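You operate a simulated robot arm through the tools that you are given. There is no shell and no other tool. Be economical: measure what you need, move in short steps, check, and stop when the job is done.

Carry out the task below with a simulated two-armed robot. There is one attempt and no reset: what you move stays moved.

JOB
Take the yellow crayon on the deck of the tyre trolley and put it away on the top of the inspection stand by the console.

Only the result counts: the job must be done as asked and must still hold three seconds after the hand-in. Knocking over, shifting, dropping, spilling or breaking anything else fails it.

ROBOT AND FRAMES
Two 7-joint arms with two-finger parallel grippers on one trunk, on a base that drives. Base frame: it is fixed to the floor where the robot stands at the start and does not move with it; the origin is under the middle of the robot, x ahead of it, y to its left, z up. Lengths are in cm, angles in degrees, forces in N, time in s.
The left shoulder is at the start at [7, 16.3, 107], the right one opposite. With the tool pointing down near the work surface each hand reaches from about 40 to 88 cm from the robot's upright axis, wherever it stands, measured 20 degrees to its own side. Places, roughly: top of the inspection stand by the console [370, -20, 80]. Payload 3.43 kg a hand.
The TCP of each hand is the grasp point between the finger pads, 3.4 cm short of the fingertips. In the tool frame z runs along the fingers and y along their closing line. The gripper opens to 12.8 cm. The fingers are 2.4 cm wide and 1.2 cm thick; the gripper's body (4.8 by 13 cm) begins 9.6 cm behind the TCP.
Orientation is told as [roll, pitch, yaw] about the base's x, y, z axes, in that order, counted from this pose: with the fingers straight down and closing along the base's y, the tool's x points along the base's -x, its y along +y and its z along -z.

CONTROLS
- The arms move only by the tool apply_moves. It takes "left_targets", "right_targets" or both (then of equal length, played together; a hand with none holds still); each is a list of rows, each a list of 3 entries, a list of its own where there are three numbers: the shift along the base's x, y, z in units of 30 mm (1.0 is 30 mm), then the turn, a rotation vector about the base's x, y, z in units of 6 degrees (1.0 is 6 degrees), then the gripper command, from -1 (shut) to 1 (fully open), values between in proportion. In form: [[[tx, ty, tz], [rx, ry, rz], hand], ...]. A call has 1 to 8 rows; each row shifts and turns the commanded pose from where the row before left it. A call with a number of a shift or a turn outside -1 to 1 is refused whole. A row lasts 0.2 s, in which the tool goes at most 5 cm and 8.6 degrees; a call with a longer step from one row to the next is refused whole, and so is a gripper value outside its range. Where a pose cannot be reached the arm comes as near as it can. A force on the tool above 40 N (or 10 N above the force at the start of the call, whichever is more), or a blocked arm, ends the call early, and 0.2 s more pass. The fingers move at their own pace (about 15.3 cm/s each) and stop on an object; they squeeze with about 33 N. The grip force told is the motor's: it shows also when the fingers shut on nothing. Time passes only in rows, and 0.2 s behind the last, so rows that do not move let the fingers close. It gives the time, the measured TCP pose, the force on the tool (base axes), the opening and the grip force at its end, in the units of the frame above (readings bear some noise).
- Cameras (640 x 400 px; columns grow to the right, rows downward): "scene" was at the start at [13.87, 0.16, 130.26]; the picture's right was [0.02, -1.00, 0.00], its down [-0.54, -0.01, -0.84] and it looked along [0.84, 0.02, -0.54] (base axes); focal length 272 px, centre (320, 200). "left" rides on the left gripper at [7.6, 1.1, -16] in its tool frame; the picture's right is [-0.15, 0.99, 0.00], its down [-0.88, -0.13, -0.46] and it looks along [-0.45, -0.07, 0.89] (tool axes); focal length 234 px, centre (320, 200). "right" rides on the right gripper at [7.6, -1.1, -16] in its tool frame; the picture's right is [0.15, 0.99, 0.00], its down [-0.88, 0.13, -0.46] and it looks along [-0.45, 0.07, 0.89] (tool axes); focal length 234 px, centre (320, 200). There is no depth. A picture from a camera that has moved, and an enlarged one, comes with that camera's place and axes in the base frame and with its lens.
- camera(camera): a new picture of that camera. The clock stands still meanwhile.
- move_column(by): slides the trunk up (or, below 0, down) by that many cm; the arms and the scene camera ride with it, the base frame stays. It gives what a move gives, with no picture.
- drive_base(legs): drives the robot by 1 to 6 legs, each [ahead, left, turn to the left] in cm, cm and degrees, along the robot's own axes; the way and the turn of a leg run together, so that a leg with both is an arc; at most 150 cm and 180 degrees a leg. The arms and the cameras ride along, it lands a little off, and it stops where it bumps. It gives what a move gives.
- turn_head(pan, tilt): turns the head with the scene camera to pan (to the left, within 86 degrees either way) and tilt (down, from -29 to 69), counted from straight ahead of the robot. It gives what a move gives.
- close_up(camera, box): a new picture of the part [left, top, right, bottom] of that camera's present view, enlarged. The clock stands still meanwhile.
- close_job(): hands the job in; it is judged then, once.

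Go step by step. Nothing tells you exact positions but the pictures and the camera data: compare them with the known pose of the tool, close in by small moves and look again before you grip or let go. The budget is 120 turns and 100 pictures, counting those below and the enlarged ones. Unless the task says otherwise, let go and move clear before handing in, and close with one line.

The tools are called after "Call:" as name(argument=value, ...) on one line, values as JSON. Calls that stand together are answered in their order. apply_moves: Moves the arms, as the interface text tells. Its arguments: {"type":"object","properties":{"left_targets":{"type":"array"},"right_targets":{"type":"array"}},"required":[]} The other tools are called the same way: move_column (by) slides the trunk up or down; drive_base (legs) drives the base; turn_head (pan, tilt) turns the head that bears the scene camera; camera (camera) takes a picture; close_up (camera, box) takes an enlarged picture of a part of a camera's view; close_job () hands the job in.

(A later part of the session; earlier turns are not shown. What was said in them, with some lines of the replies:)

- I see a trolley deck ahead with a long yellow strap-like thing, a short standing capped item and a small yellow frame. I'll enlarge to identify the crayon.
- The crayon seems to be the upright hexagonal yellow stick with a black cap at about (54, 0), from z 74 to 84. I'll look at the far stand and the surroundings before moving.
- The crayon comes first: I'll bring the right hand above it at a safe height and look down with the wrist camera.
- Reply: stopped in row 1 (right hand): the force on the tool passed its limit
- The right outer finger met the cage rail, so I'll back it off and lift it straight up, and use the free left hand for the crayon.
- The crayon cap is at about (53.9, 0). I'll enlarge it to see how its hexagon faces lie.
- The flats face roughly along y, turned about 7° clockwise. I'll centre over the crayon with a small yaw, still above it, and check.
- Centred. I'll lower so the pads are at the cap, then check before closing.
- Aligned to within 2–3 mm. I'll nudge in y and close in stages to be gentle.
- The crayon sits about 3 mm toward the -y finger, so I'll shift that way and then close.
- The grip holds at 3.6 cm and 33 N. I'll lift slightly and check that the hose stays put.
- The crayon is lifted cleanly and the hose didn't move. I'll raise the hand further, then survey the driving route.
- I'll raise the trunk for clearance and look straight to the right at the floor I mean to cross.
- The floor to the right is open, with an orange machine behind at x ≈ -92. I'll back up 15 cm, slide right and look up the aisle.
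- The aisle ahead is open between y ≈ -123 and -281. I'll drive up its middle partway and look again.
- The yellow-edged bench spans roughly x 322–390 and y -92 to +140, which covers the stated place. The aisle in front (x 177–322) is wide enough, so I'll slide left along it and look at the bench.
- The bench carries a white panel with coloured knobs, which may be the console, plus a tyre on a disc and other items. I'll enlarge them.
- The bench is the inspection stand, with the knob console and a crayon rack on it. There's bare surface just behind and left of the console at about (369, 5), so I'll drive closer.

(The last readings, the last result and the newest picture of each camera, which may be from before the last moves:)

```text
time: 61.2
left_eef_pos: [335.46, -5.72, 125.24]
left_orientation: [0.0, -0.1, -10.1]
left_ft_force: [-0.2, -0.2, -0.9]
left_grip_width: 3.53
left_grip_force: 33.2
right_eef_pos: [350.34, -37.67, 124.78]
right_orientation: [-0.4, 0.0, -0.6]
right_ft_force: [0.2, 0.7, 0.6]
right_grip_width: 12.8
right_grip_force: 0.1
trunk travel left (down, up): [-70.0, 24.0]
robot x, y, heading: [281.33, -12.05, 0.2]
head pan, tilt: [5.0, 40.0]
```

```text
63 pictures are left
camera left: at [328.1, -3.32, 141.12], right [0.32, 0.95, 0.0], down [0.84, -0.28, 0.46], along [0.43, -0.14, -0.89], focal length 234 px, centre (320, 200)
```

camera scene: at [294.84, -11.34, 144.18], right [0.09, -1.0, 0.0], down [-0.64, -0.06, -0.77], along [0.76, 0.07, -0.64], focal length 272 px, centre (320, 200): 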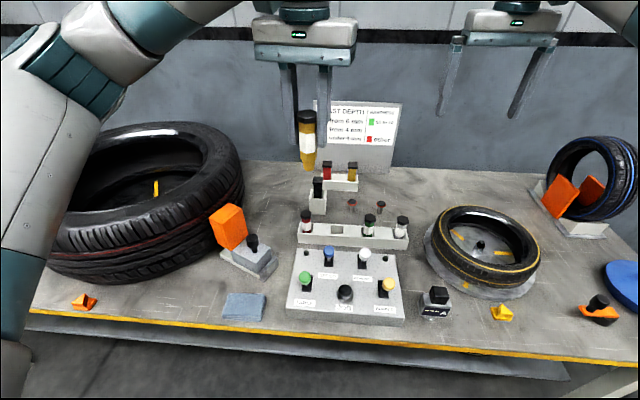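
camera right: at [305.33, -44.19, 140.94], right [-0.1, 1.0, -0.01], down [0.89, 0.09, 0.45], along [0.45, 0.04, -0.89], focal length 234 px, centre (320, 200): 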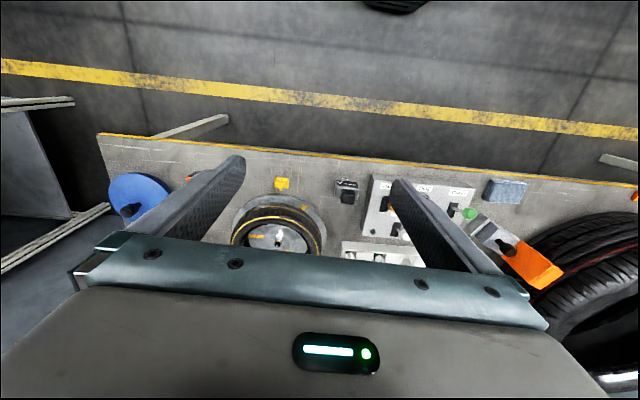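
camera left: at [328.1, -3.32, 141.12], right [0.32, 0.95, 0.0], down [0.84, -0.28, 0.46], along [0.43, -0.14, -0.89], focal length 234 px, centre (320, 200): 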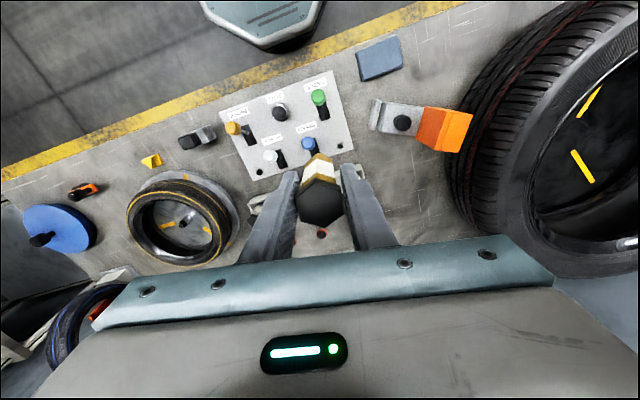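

Bench top is about z 78, and the clear patch is around x 355–385, y 2–20. I'll carry the crayon above (364, 9.5) at height.

Call:
apply_moves(left_targets=[[[0.8, 0.4, 0], [0, 0, 0], -1], [[1, 0.5, 0], [0, 0, 0], -1], [[1, 0.55, 0], [0, 0, 0], -1], [[1, 0.55, 0], [0, 0, 0], -1], [[1, 0.55, 0], [0, 0, 0], -1], [[1, 0.55, 0], [0, 0, 0], -1], [[1, 0.55, 0], [0, 0, 0], -1], [[1, 0.55, 0], [0, 0, 0], -1]])

Call:
apply_moves(left_targets=[[[1, 0.55, 0], [0, 0, 0], -1], [[0.73, 0.35, 0], [0, 0, 0], -1], [[0, 0, -1], [0, 0, 0], -1], [[0, 0, -1], [0, 0, 0], -1], [[0, 0, -1], [0, 0, 0], -1], [[0, 0, -1], [0, 0, 0], -1], [[0, 0, 0], [0, 0, 0], -1]])

Call:
camera(camera="scene")

Call:
camera(camera="left")

```text
time: 63.0
left_eef_pos: [358.6, 6.72, 125.07]
left_orientation: [0.2, 0.0, -10.2]
left_ft_force: [0.2, 0.6, 0.0]
left_grip_width: 3.55
left_grip_force: 33.0
right_eef_pos: [350.42, -37.91, 124.72]
right_orientation: [-0.4, 0.0, -0.6]
right_ft_force: [0.9, -0.3, 0.8]
right_grip_width: 12.82
right_grip_force: 0.2
trunk travel left (down, up): [-70.0, 24.0]
robot x, y, heading: [281.21, -12.09, -0.1]
head pan, tilt: [5.0, 40.0]
```

```text
time: 64.6
left_eef_pos: [360.4, 9.95, 112.55]
left_orientation: [0.1, 0.0, -10.2]
left_ft_force: [-1.1, -0.5, 0.1]
left_grip_width: 3.57
left_grip_force: 33.3
left hand out of reach, approached as far as the arm can: row 1, 2
right_eef_pos: [350.37, -37.77, 124.89]
right_orientation: [-0.4, 0.1, -0.7]
right_ft_force: [-1.0, -0.7, -0.7]
right_grip_width: 12.79
right_grip_force: 0.0
trunk travel left (down, up): [-70.0, 24.0]
robot x, y, heading: [281.57, -12.0, 0.1]
head pan, tilt: [5.0, 40.0]
```

```text
62 pictures are left
camera scene: at [294.69, -11.4, 144.19], right [0.09, -1.0, 0.0], down [-0.64, -0.06, -0.77], along [0.76, 0.07, -0.64], focal length 272 px, centre (320, 200)
```

scene: 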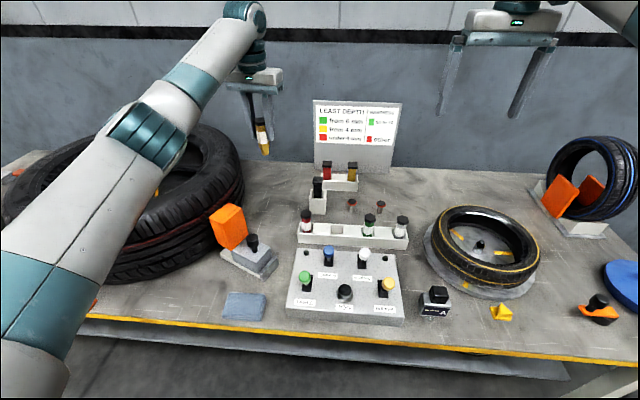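

```text
61 pictures are left
camera left: at [353.06, 12.43, 128.56], right [0.32, 0.95, 0.0], down [0.84, -0.28, 0.46], along [0.43, -0.14, -0.89], focal length 234 px, centre (320, 200)
```

left: 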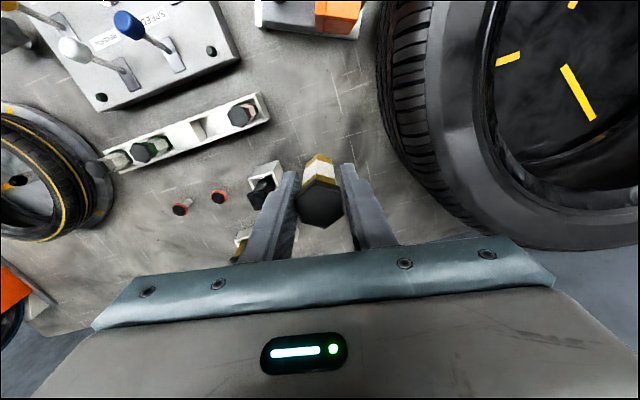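

The hand reached (360.4, 10), over bare bench with the tyre, rack and scraper all several cm away. I'll lower to about z 91 and check.

Call:
apply_moves(left_targets=[[[0, 0, -0.9], [0, 0, 0], -1], [[0, 0, -1], [0, 0, 0], -1], [[0, 0, -1], [0, 0, 0], -1], [[0, 0, -1], [0, 0, 0], -1], [[0, 0, -1], [0, 0, 0], -1], [[0, 0, -1], [0, 0, 0], -1], [[0, 0, -1], [0, 0, 0], -1], [[0, 0, 0], [0, 0, 0], -1]])

Call:
close_up(camera="scene", box=[200, 120, 360, 270])

Call:
camera(camera="left")

```text
time: 66.4
left_eef_pos: [360.39, 10.02, 92.09]
left_orientation: [0.0, 0.0, -10.1]
left_ft_force: [0.4, 0.0, -1.9]
left_grip_width: 3.56
left_grip_force: 33.0
right_eef_pos: [350.21, -37.7, 124.95]
right_orientation: [-0.4, 0.0, -0.6]
right_ft_force: [-0.7, -0.9, 0.1]
right_grip_width: 12.8
right_grip_force: 0.0
trunk travel left (down, up): [-70.0, 24.0]
robot x, y, heading: [281.6, -11.5, 0.1]
head pan, tilt: [5.0, 40.0]
```

```text
2.67 times, centred on (280, 195) of scene
camera zoom: at [294.73, -11.35, 144.19], right [0.09, -1.0, 0.0], down [-0.64, -0.06, -0.77], along [0.76, 0.07, -0.64], focal length 727 px, centre (427, 213)
```

zoom: 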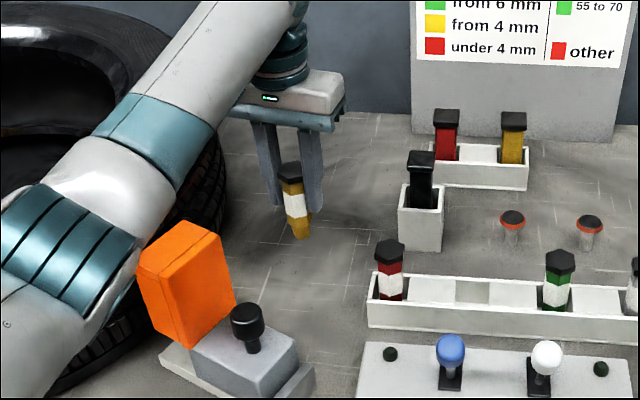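

```text
59 pictures are left
camera left: at [353.15, 12.49, 108.05], right [0.32, 0.95, 0.0], down [0.84, -0.28, 0.46], along [0.43, -0.14, -0.89], focal length 234 px, centre (320, 200)
```

left: 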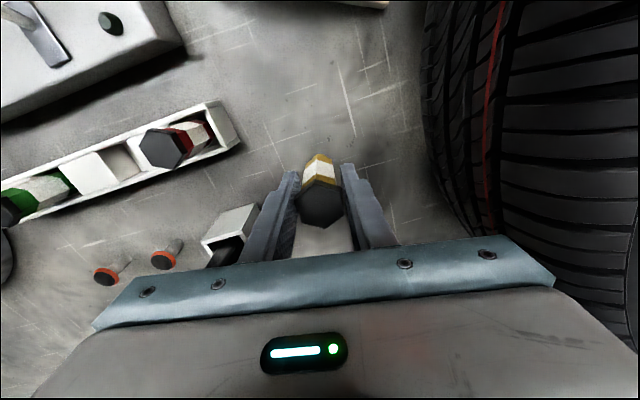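

The crayon is about 5–6 cm above the bench in a clear patch. I'll check the forearm's clearance over the big tyre before going lower.

Call:
turn_head(pan=30, tilt=45)

Call:
camera(camera="scene")

Call:
camera(camera="right")

```text
time: 67.3
left_eef_pos: [360.56, 9.9, 92.1]
left_orientation: [0.0, 0.1, -10.2]
left_ft_force: [0.6, 0.2, 0.2]
left_grip_width: 3.55
left_grip_force: 33.3
right_eef_pos: [350.33, -37.73, 124.88]
right_orientation: [-0.4, 0.2, -0.6]
right_ft_force: [0.6, -0.5, -0.7]
right_grip_width: 12.78
right_grip_force: 0.1
trunk travel left (down, up): [-70.0, 24.0]
robot x, y, heading: [281.54, -12.0, -0.2]
head pan, tilt: [30.0, 45.0]
```

```text
58 pictures are left
camera scene: at [293.36, -8.02, 143.46], right [0.5, -0.87, 0.0], down [-0.61, -0.35, -0.71], along [0.61, 0.35, -0.71], focal length 272 px, centre (320, 200)
```

scene: 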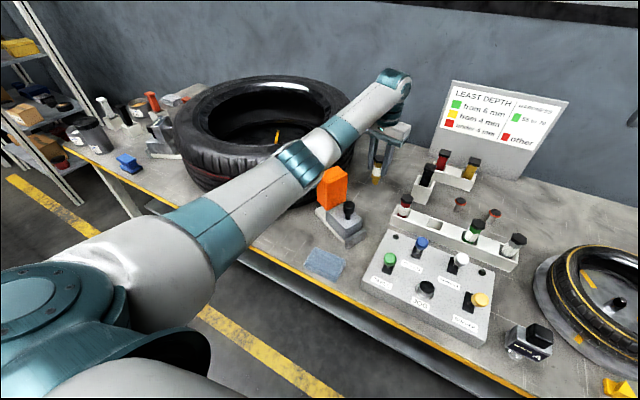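

```text
57 pictures are left
camera right: at [342.79, -38.62, 140.94], right [-0.14, 0.99, -0.01], down [0.88, 0.12, 0.45], along [0.45, 0.06, -0.89], focal length 234 px, centre (320, 200)
```

right: 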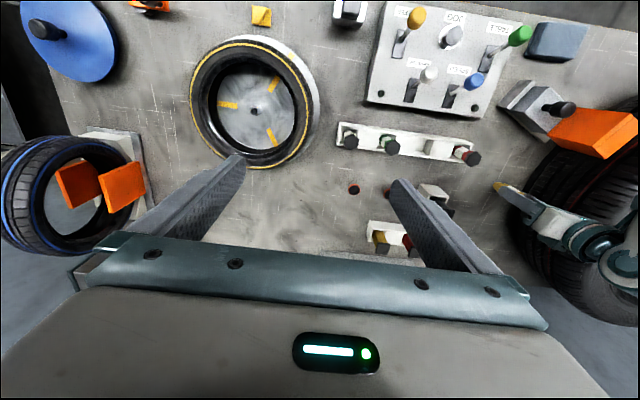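

The forearm runs level above the tyre with room. I'll lower to about 87.5, then creep to contact.

Call:
apply_moves(left_targets=[[[0, 0, -0.5], [0, 0, 0], -1], [[0, 0, -0.5], [0, 0, 0], -1], [[0, 0, -0.4], [0, 0, 0], -1], [[0, 0, 0], [0, 0, 0], -1]])

Call:
close_up(camera="scene", box=[330, 110, 430, 210])

Call:
close_up(camera="right", box=[460, 130, 620, 290])

```text
time: 68.3
left_eef_pos: [360.57, 9.95, 87.77]
left_orientation: [0.0, 0.0, -10.0]
left_ft_force: [1.1, 0.4, -0.9]
left_grip_width: 3.54
left_grip_force: 33.0
right_eef_pos: [350.29, -37.78, 124.92]
right_orientation: [-0.3, 0.1, -0.6]
right_ft_force: [-0.3, 0.3, -0.8]
right_grip_width: 12.81
right_grip_force: 0.1
trunk travel left (down, up): [-70.0, 24.0]
robot x, y, heading: [281.22, -12.05, -0.2]
head pan, tilt: [30.0, 45.0]
```

```text
4.00 times, centred on (380, 160) of scene
camera zoom: at [293.34, -8.01, 143.46], right [0.5, -0.87, 0.0], down [-0.61, -0.35, -0.71], along [0.61, 0.35, -0.71], focal length 1090 px, centre (80, 360)
```

zoom: 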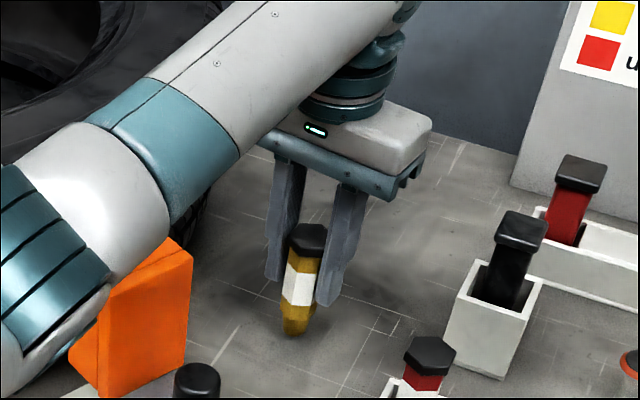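

```text
2.50 times, centred on (540, 210) of right
camera zoom: at [342.78, -38.62, 140.94], right [-0.14, 0.99, -0.01], down [0.88, 0.12, 0.45], along [0.45, 0.06, -0.89], focal length 585 px, centre (-230, 175)
```

zoom: 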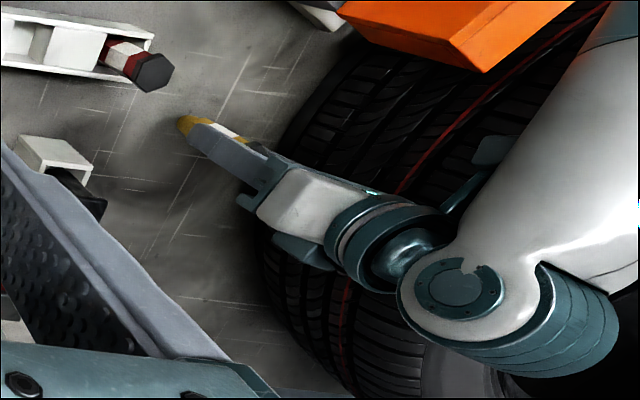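

Still a little above the bench; creeping down in 3 mm steps until contact shows in the force.

Call:
apply_moves(left_targets=[[[0, 0, -0.1], [0, 0, 0], -1], [[0, 0, -0.1], [0, 0, 0], -1], [[0, 0, -0.1], [0, 0, 0], -1], [[0, 0, -0.1], [0, 0, 0], -1], [[0, 0, 0], [0, 0, 0], -1]])

Call:
close_up(camera="scene", box=[350, 140, 400, 190])

```text
time: 69.5
left_eef_pos: [360.51, 10.02, 86.73]
left_orientation: [0.1, 0.1, -10.1]
left_ft_force: [-0.2, -0.2, -1.1]
left_grip_width: 3.56
left_grip_force: 32.8
right_eef_pos: [350.33, -37.79, 124.77]
right_orientation: [-0.4, 0.0, -0.6]
right_ft_force: [-0.6, -0.4, 0.8]
right_grip_width: 12.8
right_grip_force: 0.1
trunk travel left (down, up): [-70.0, 24.0]
robot x, y, heading: [281.63, -12.15, 0.0]
head pan, tilt: [30.0, 45.0]
```

```text
8.00 times, centred on (375, 165) of scene
camera zoom: at [293.34, -8.01, 143.46], right [0.5, -0.87, 0.0], down [-0.61, -0.35, -0.71], along [0.61, 0.35, -0.71], focal length 2180 px, centre (-120, 480)
```

zoom: 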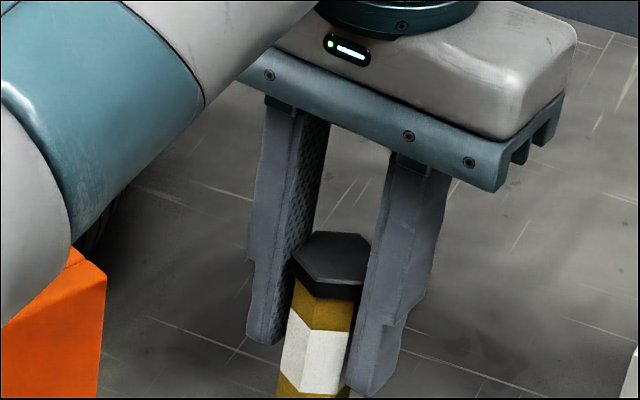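

Call:
apply_moves(left_targets=[[[0, 0, -0.1], [0, 0, 0], -1], [[0, 0, -0.1], [0, 0, 0], -1], [[0, 0, -0.1], [0, 0, 0], -1], [[0, 0, 0], [0, 0, 0], -1]])

Call:
close_up(camera="scene", box=[340, 150, 400, 200])

```text
time: 70.5
left_eef_pos: [360.5, 10.05, 86.04]
left_orientation: [0.2, -0.4, -10.0]
left_ft_force: [1.2, 0.1, 19.6]
left_grip_width: 3.54
left_grip_force: 32.7
right_eef_pos: [350.04, -37.78, 125.13]
right_orientation: [-0.4, -0.1, -0.5]
right_ft_force: [-0.8, -0.2, -0.5]
right_grip_width: 12.8
right_grip_force: 0.1
trunk travel left (down, up): [-70.0, 24.0]
robot x, y, heading: [281.1, -12.08, 0.1]
head pan, tilt: [30.0, 45.0]
```

```text
8.00 times, centred on (370, 175) of scene
camera zoom: at [293.06, -8.08, 143.51], right [0.5, -0.87, 0.0], down [-0.61, -0.35, -0.71], along [0.61, 0.35, -0.71], focal length 2180 px, centre (-80, 400)
```

zoom: 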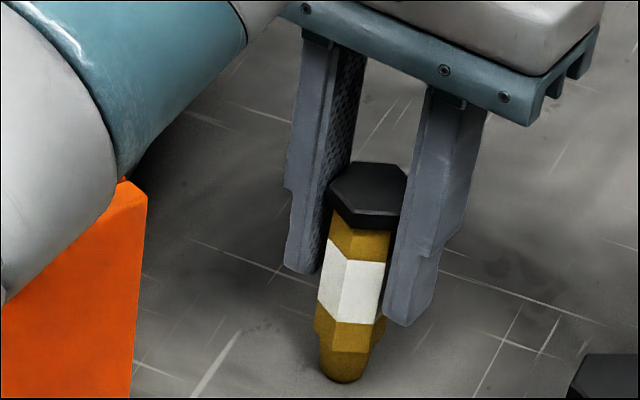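

Contact is made at 86.05 with 20 N. I'll ease off 2 mm and open slightly in stages.

Call:
apply_moves(left_targets=[[[0, 0, 0.06], [0, 0, 0], -1], [[0, 0, 0], [0, 0, 0], -1]])

```text
time: 71.1
left_eef_pos: [360.45, 10.06, 86.14]
left_orientation: [0.1, -0.2, -10.1]
left_ft_force: [3.0, 0.3, 19.3]
left_grip_width: 3.58
left_grip_force: 33.0
right_eef_pos: [350.12, -37.85, 125.05]
right_orientation: [-0.4, -0.1, -0.6]
right_ft_force: [-0.6, 0.1, -0.7]
right_grip_width: 12.8
right_grip_force: 0.1
trunk travel left (down, up): [-70.0, 24.0]
robot x, y, heading: [281.5, -11.93, 0.2]
head pan, tilt: [30.0, 45.0]
```

Call:
apply_moves(left_targets=[[[0, 0, 0.05], [0, 0, 0], -1], [[0, 0, 0], [0, 0, 0], -1]])

Call:
close_up(camera="scene", box=[340, 150, 400, 200])

Call:
close_up(camera="left", box=[240, 130, 400, 250])

```text
time: 71.7
left_eef_pos: [360.5, 9.82, 86.1]
left_orientation: [0.1, 0.0, -10.0]
left_ft_force: [3.0, 0.4, 16.0]
left_grip_width: 3.53
left_grip_force: 32.8
right_eef_pos: [350.24, -37.82, 124.93]
right_orientation: [-0.3, 0.0, -0.5]
right_ft_force: [0.9, -1.2, 0.4]
right_grip_width: 12.79
right_grip_force: 0.0
trunk travel left (down, up): [-70.0, 24.0]
robot x, y, heading: [281.54, -12.05, 0.2]
head pan, tilt: [30.0, 45.0]
```

```text
8.00 times, centred on (370, 175) of scene
camera zoom: at [293.16, -8.07, 143.47], right [0.5, -0.87, 0.0], down [-0.61, -0.35, -0.71], along [0.61, 0.35, -0.71], focal length 2180 px, centre (-80, 400)
```

zoom: 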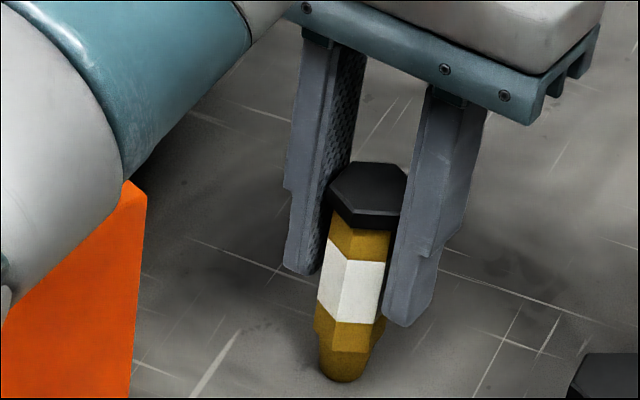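

```text
3.33 times, centred on (320, 190) of left
camera zoom: at [353.08, 12.45, 102.09], right [0.32, 0.95, 0.0], down [0.84, -0.28, 0.46], along [0.43, -0.14, -0.89], focal length 781 px, centre (320, 233)
```

zoom: 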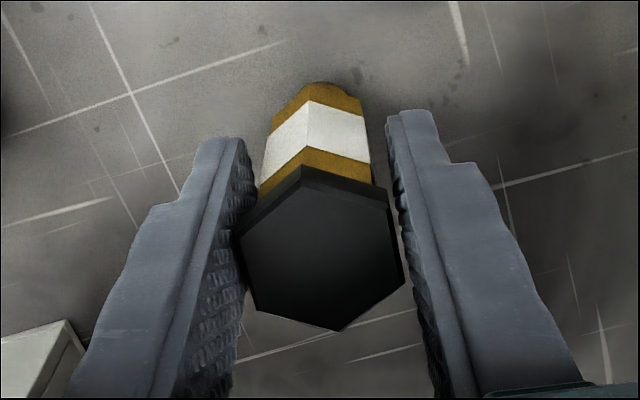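

Call:
apply_moves(left_targets=[[[0, 0, 0.12], [0, 0, 0], -1], [[0, 0, 0], [0, 0, 0], -1]])

```text
time: 72.3
left_eef_pos: [360.47, 9.94, 86.21]
left_orientation: [0.0, 0.2, -10.1]
left_ft_force: [-0.3, 0.0, 0.5]
left_grip_width: 3.56
left_grip_force: 33.0
right_eef_pos: [350.3, -37.65, 124.83]
right_orientation: [-0.5, 0.0, -0.5]
right_ft_force: [-0.4, -0.2, 0.2]
right_grip_width: 12.8
right_grip_force: 0.1
trunk travel left (down, up): [-70.0, 24.0]
robot x, y, heading: [281.7, -12.19, -0.1]
head pan, tilt: [30.0, 45.0]
```

The force is now near zero with the tip on the bench. I'll open slowly.

Call:
apply_moves(left_targets=[[[0, 0, -0.02], [0, 0, 0], -0.43], [[0, 0, 0], [0, 0, 0], -0.4], [[0, 0, 0], [0, 0, 0], -0.35], [[0, 0, 0], [0, 0, 0], -0.3], [[0, 0, 0], [0, 0, 0], -0.3]])

Call:
close_up(camera="left", box=[240, 130, 400, 250])

Call:
close_up(camera="scene", box=[340, 150, 400, 200])

```text
time: 73.5
left_eef_pos: [360.52, 9.93, 86.35]
left_orientation: [0.0, 0.0, -10.1]
left_ft_force: [0.2, 0.6, 0.7]
left_grip_width: 4.45
left_grip_force: 0.0
right_eef_pos: [350.21, -37.67, 124.84]
right_orientation: [-0.5, 0.1, -0.6]
right_ft_force: [-0.4, -0.1, 0.0]
right_grip_width: 12.79
right_grip_force: 0.0
trunk travel left (down, up): [-70.0, 24.0]
robot x, y, heading: [281.35, -12.13, -0.0]
head pan, tilt: [30.0, 45.0]
```

```text
3.33 times, centred on (320, 190) of left
camera zoom: at [353.23, 12.45, 102.26], right [0.32, 0.95, 0.0], down [0.84, -0.28, 0.46], along [0.43, -0.14, -0.89], focal length 781 px, centre (320, 233)
```

zoom: 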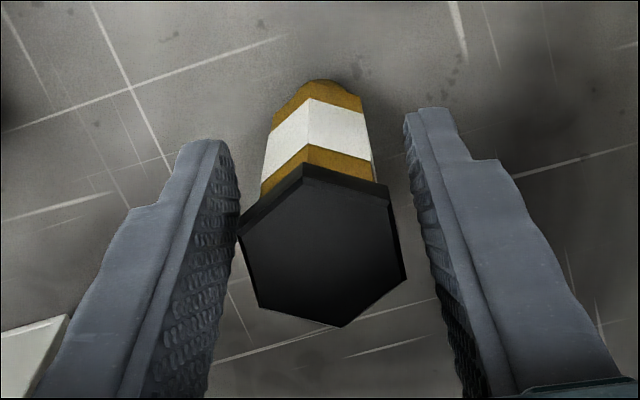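

```text
8.00 times, centred on (370, 175) of scene
camera zoom: at [293.34, -8.01, 143.46], right [0.5, -0.87, 0.0], down [-0.61, -0.35, -0.71], along [0.61, 0.35, -0.71], focal length 2180 px, centre (-80, 400)
```

zoom: 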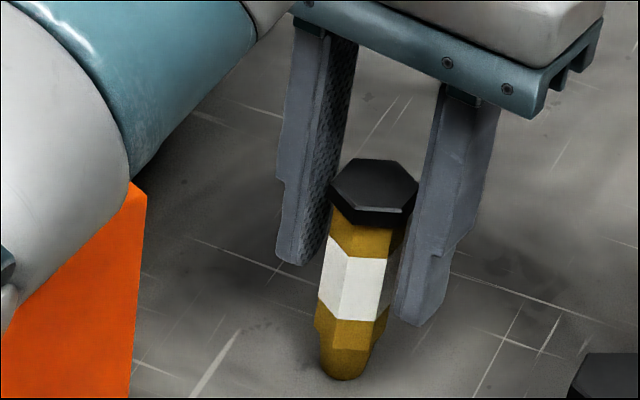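

Released; the cap sits near the -y finger. I'll shift the hand 3 mm that way and see that the crayon stands by itself.

Call:
apply_moves(left_targets=[[[0, -0.1, 0], [0, 0, 0], -0.25], [[0, 0, 0], [0, 0, 0], -0.2], [[0, 0, 0], [0, 0, 0], -0.2]])

Call:
close_up(camera="left", box=[240, 130, 400, 250])

Call:
close_up(camera="scene", box=[340, 150, 400, 200])

```text
time: 74.3
left_eef_pos: [360.59, 9.72, 86.35]
left_orientation: [0.0, 0.0, -10.1]
left_ft_force: [0.4, 0.3, 0.8]
left_grip_width: 5.14
left_grip_force: 0.0
right_eef_pos: [350.38, -37.73, 124.93]
right_orientation: [-0.4, 0.0, -0.6]
right_ft_force: [0.8, 0.1, 0.3]
right_grip_width: 12.83
right_grip_force: 0.1
trunk travel left (down, up): [-70.0, 24.0]
robot x, y, heading: [281.04, -11.98, 0.2]
head pan, tilt: [30.0, 45.0]
```

```text
3.33 times, centred on (320, 190) of left
camera zoom: at [353.25, 12.13, 102.3], right [0.32, 0.95, 0.0], down [0.84, -0.28, 0.46], along [0.43, -0.14, -0.89], focal length 781 px, centre (320, 233)
```

zoom: 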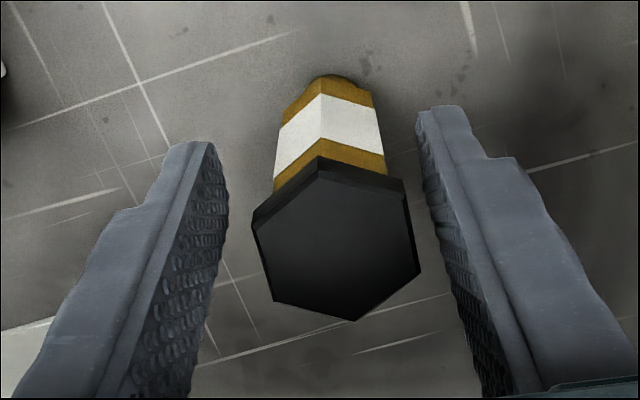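

```text
8.00 times, centred on (370, 175) of scene
camera zoom: at [293.34, -8.02, 143.46], right [0.5, -0.87, 0.0], down [-0.61, -0.35, -0.71], along [0.61, 0.35, -0.71], focal length 2180 px, centre (-80, 400)
```

zoom: 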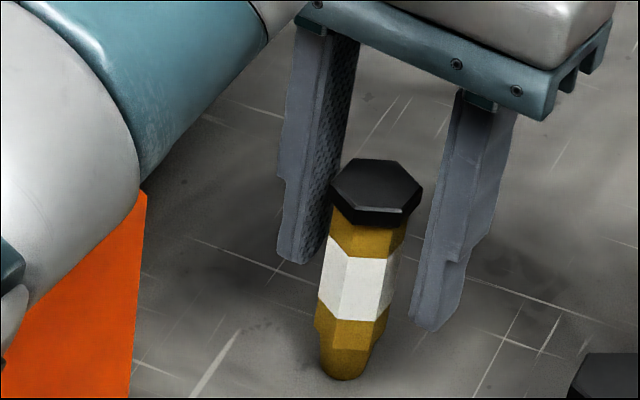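

It stands freely. I'll open a bit more, lift straight up and check.

Call:
apply_moves(left_targets=[[[0, 0, 0], [0, 0, 0], -0.05], [[0, 0, 0.3], [0, 0, 0], -0.05], [[0, 0, 0.7], [0, 0, 0], -0.05], [[0, 0, 1], [0, 0, 0], -0.05], [[0, 0, 1], [0, 0, 0], -0.05], [[0, 0, 1], [0, 0, 0], -0.05], [[0, 0, 1], [0, 0, 0], -0.05], [[0, 0, 1], [0, 0, 0], -0.05]])

Call:
camera(camera="scene")

Call:
camera(camera="left")

```text
time: 76.1
left_eef_pos: [360.36, 9.7, 104.32]
left_orientation: [0.0, -0.1, -10.1]
left_ft_force: [-0.1, -0.4, 0.1]
left_grip_width: 6.09
left_grip_force: 0.0
right_eef_pos: [350.23, -37.8, 124.94]
right_orientation: [-0.5, 0.0, -0.6]
right_ft_force: [-0.3, 0.0, -0.1]
right_grip_width: 12.8
right_grip_force: 0.1
trunk travel left (down, up): [-70.0, 24.0]
robot x, y, heading: [281.34, -11.98, 0.1]
head pan, tilt: [30.0, 45.0]
```

```text
46 pictures are left
camera scene: at [293.26, -8.06, 143.46], right [0.5, -0.87, 0.0], down [-0.61, -0.35, -0.71], along [0.61, 0.35, -0.71], focal length 272 px, centre (320, 200)
```

scene: 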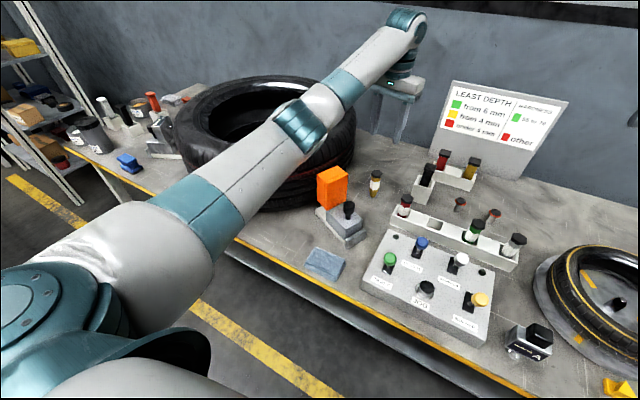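

```text
45 pictures are left
camera left: at [353.03, 12.14, 120.36], right [0.32, 0.95, 0.0], down [0.84, -0.28, 0.46], along [0.43, -0.14, -0.89], focal length 234 px, centre (320, 200)
```

left: 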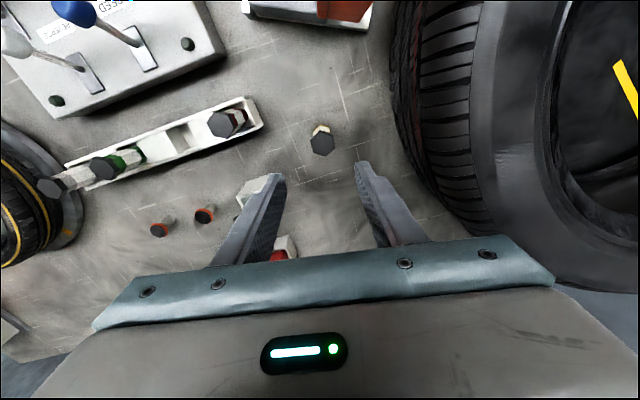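

The crayon stands upright on the bench beside the console, clear of everything, and the hand is well above it. Handing in.

Call:
close_job()

```text
The job is handed in.
```

I moved the yellow crayon from the trolley deck to the top of the inspection stand. It stands upright on its own beside the console. I saw nothing else shift, though early on a right-hand finger lightly touched the cage rail of the trolley beside it and I backed it off.
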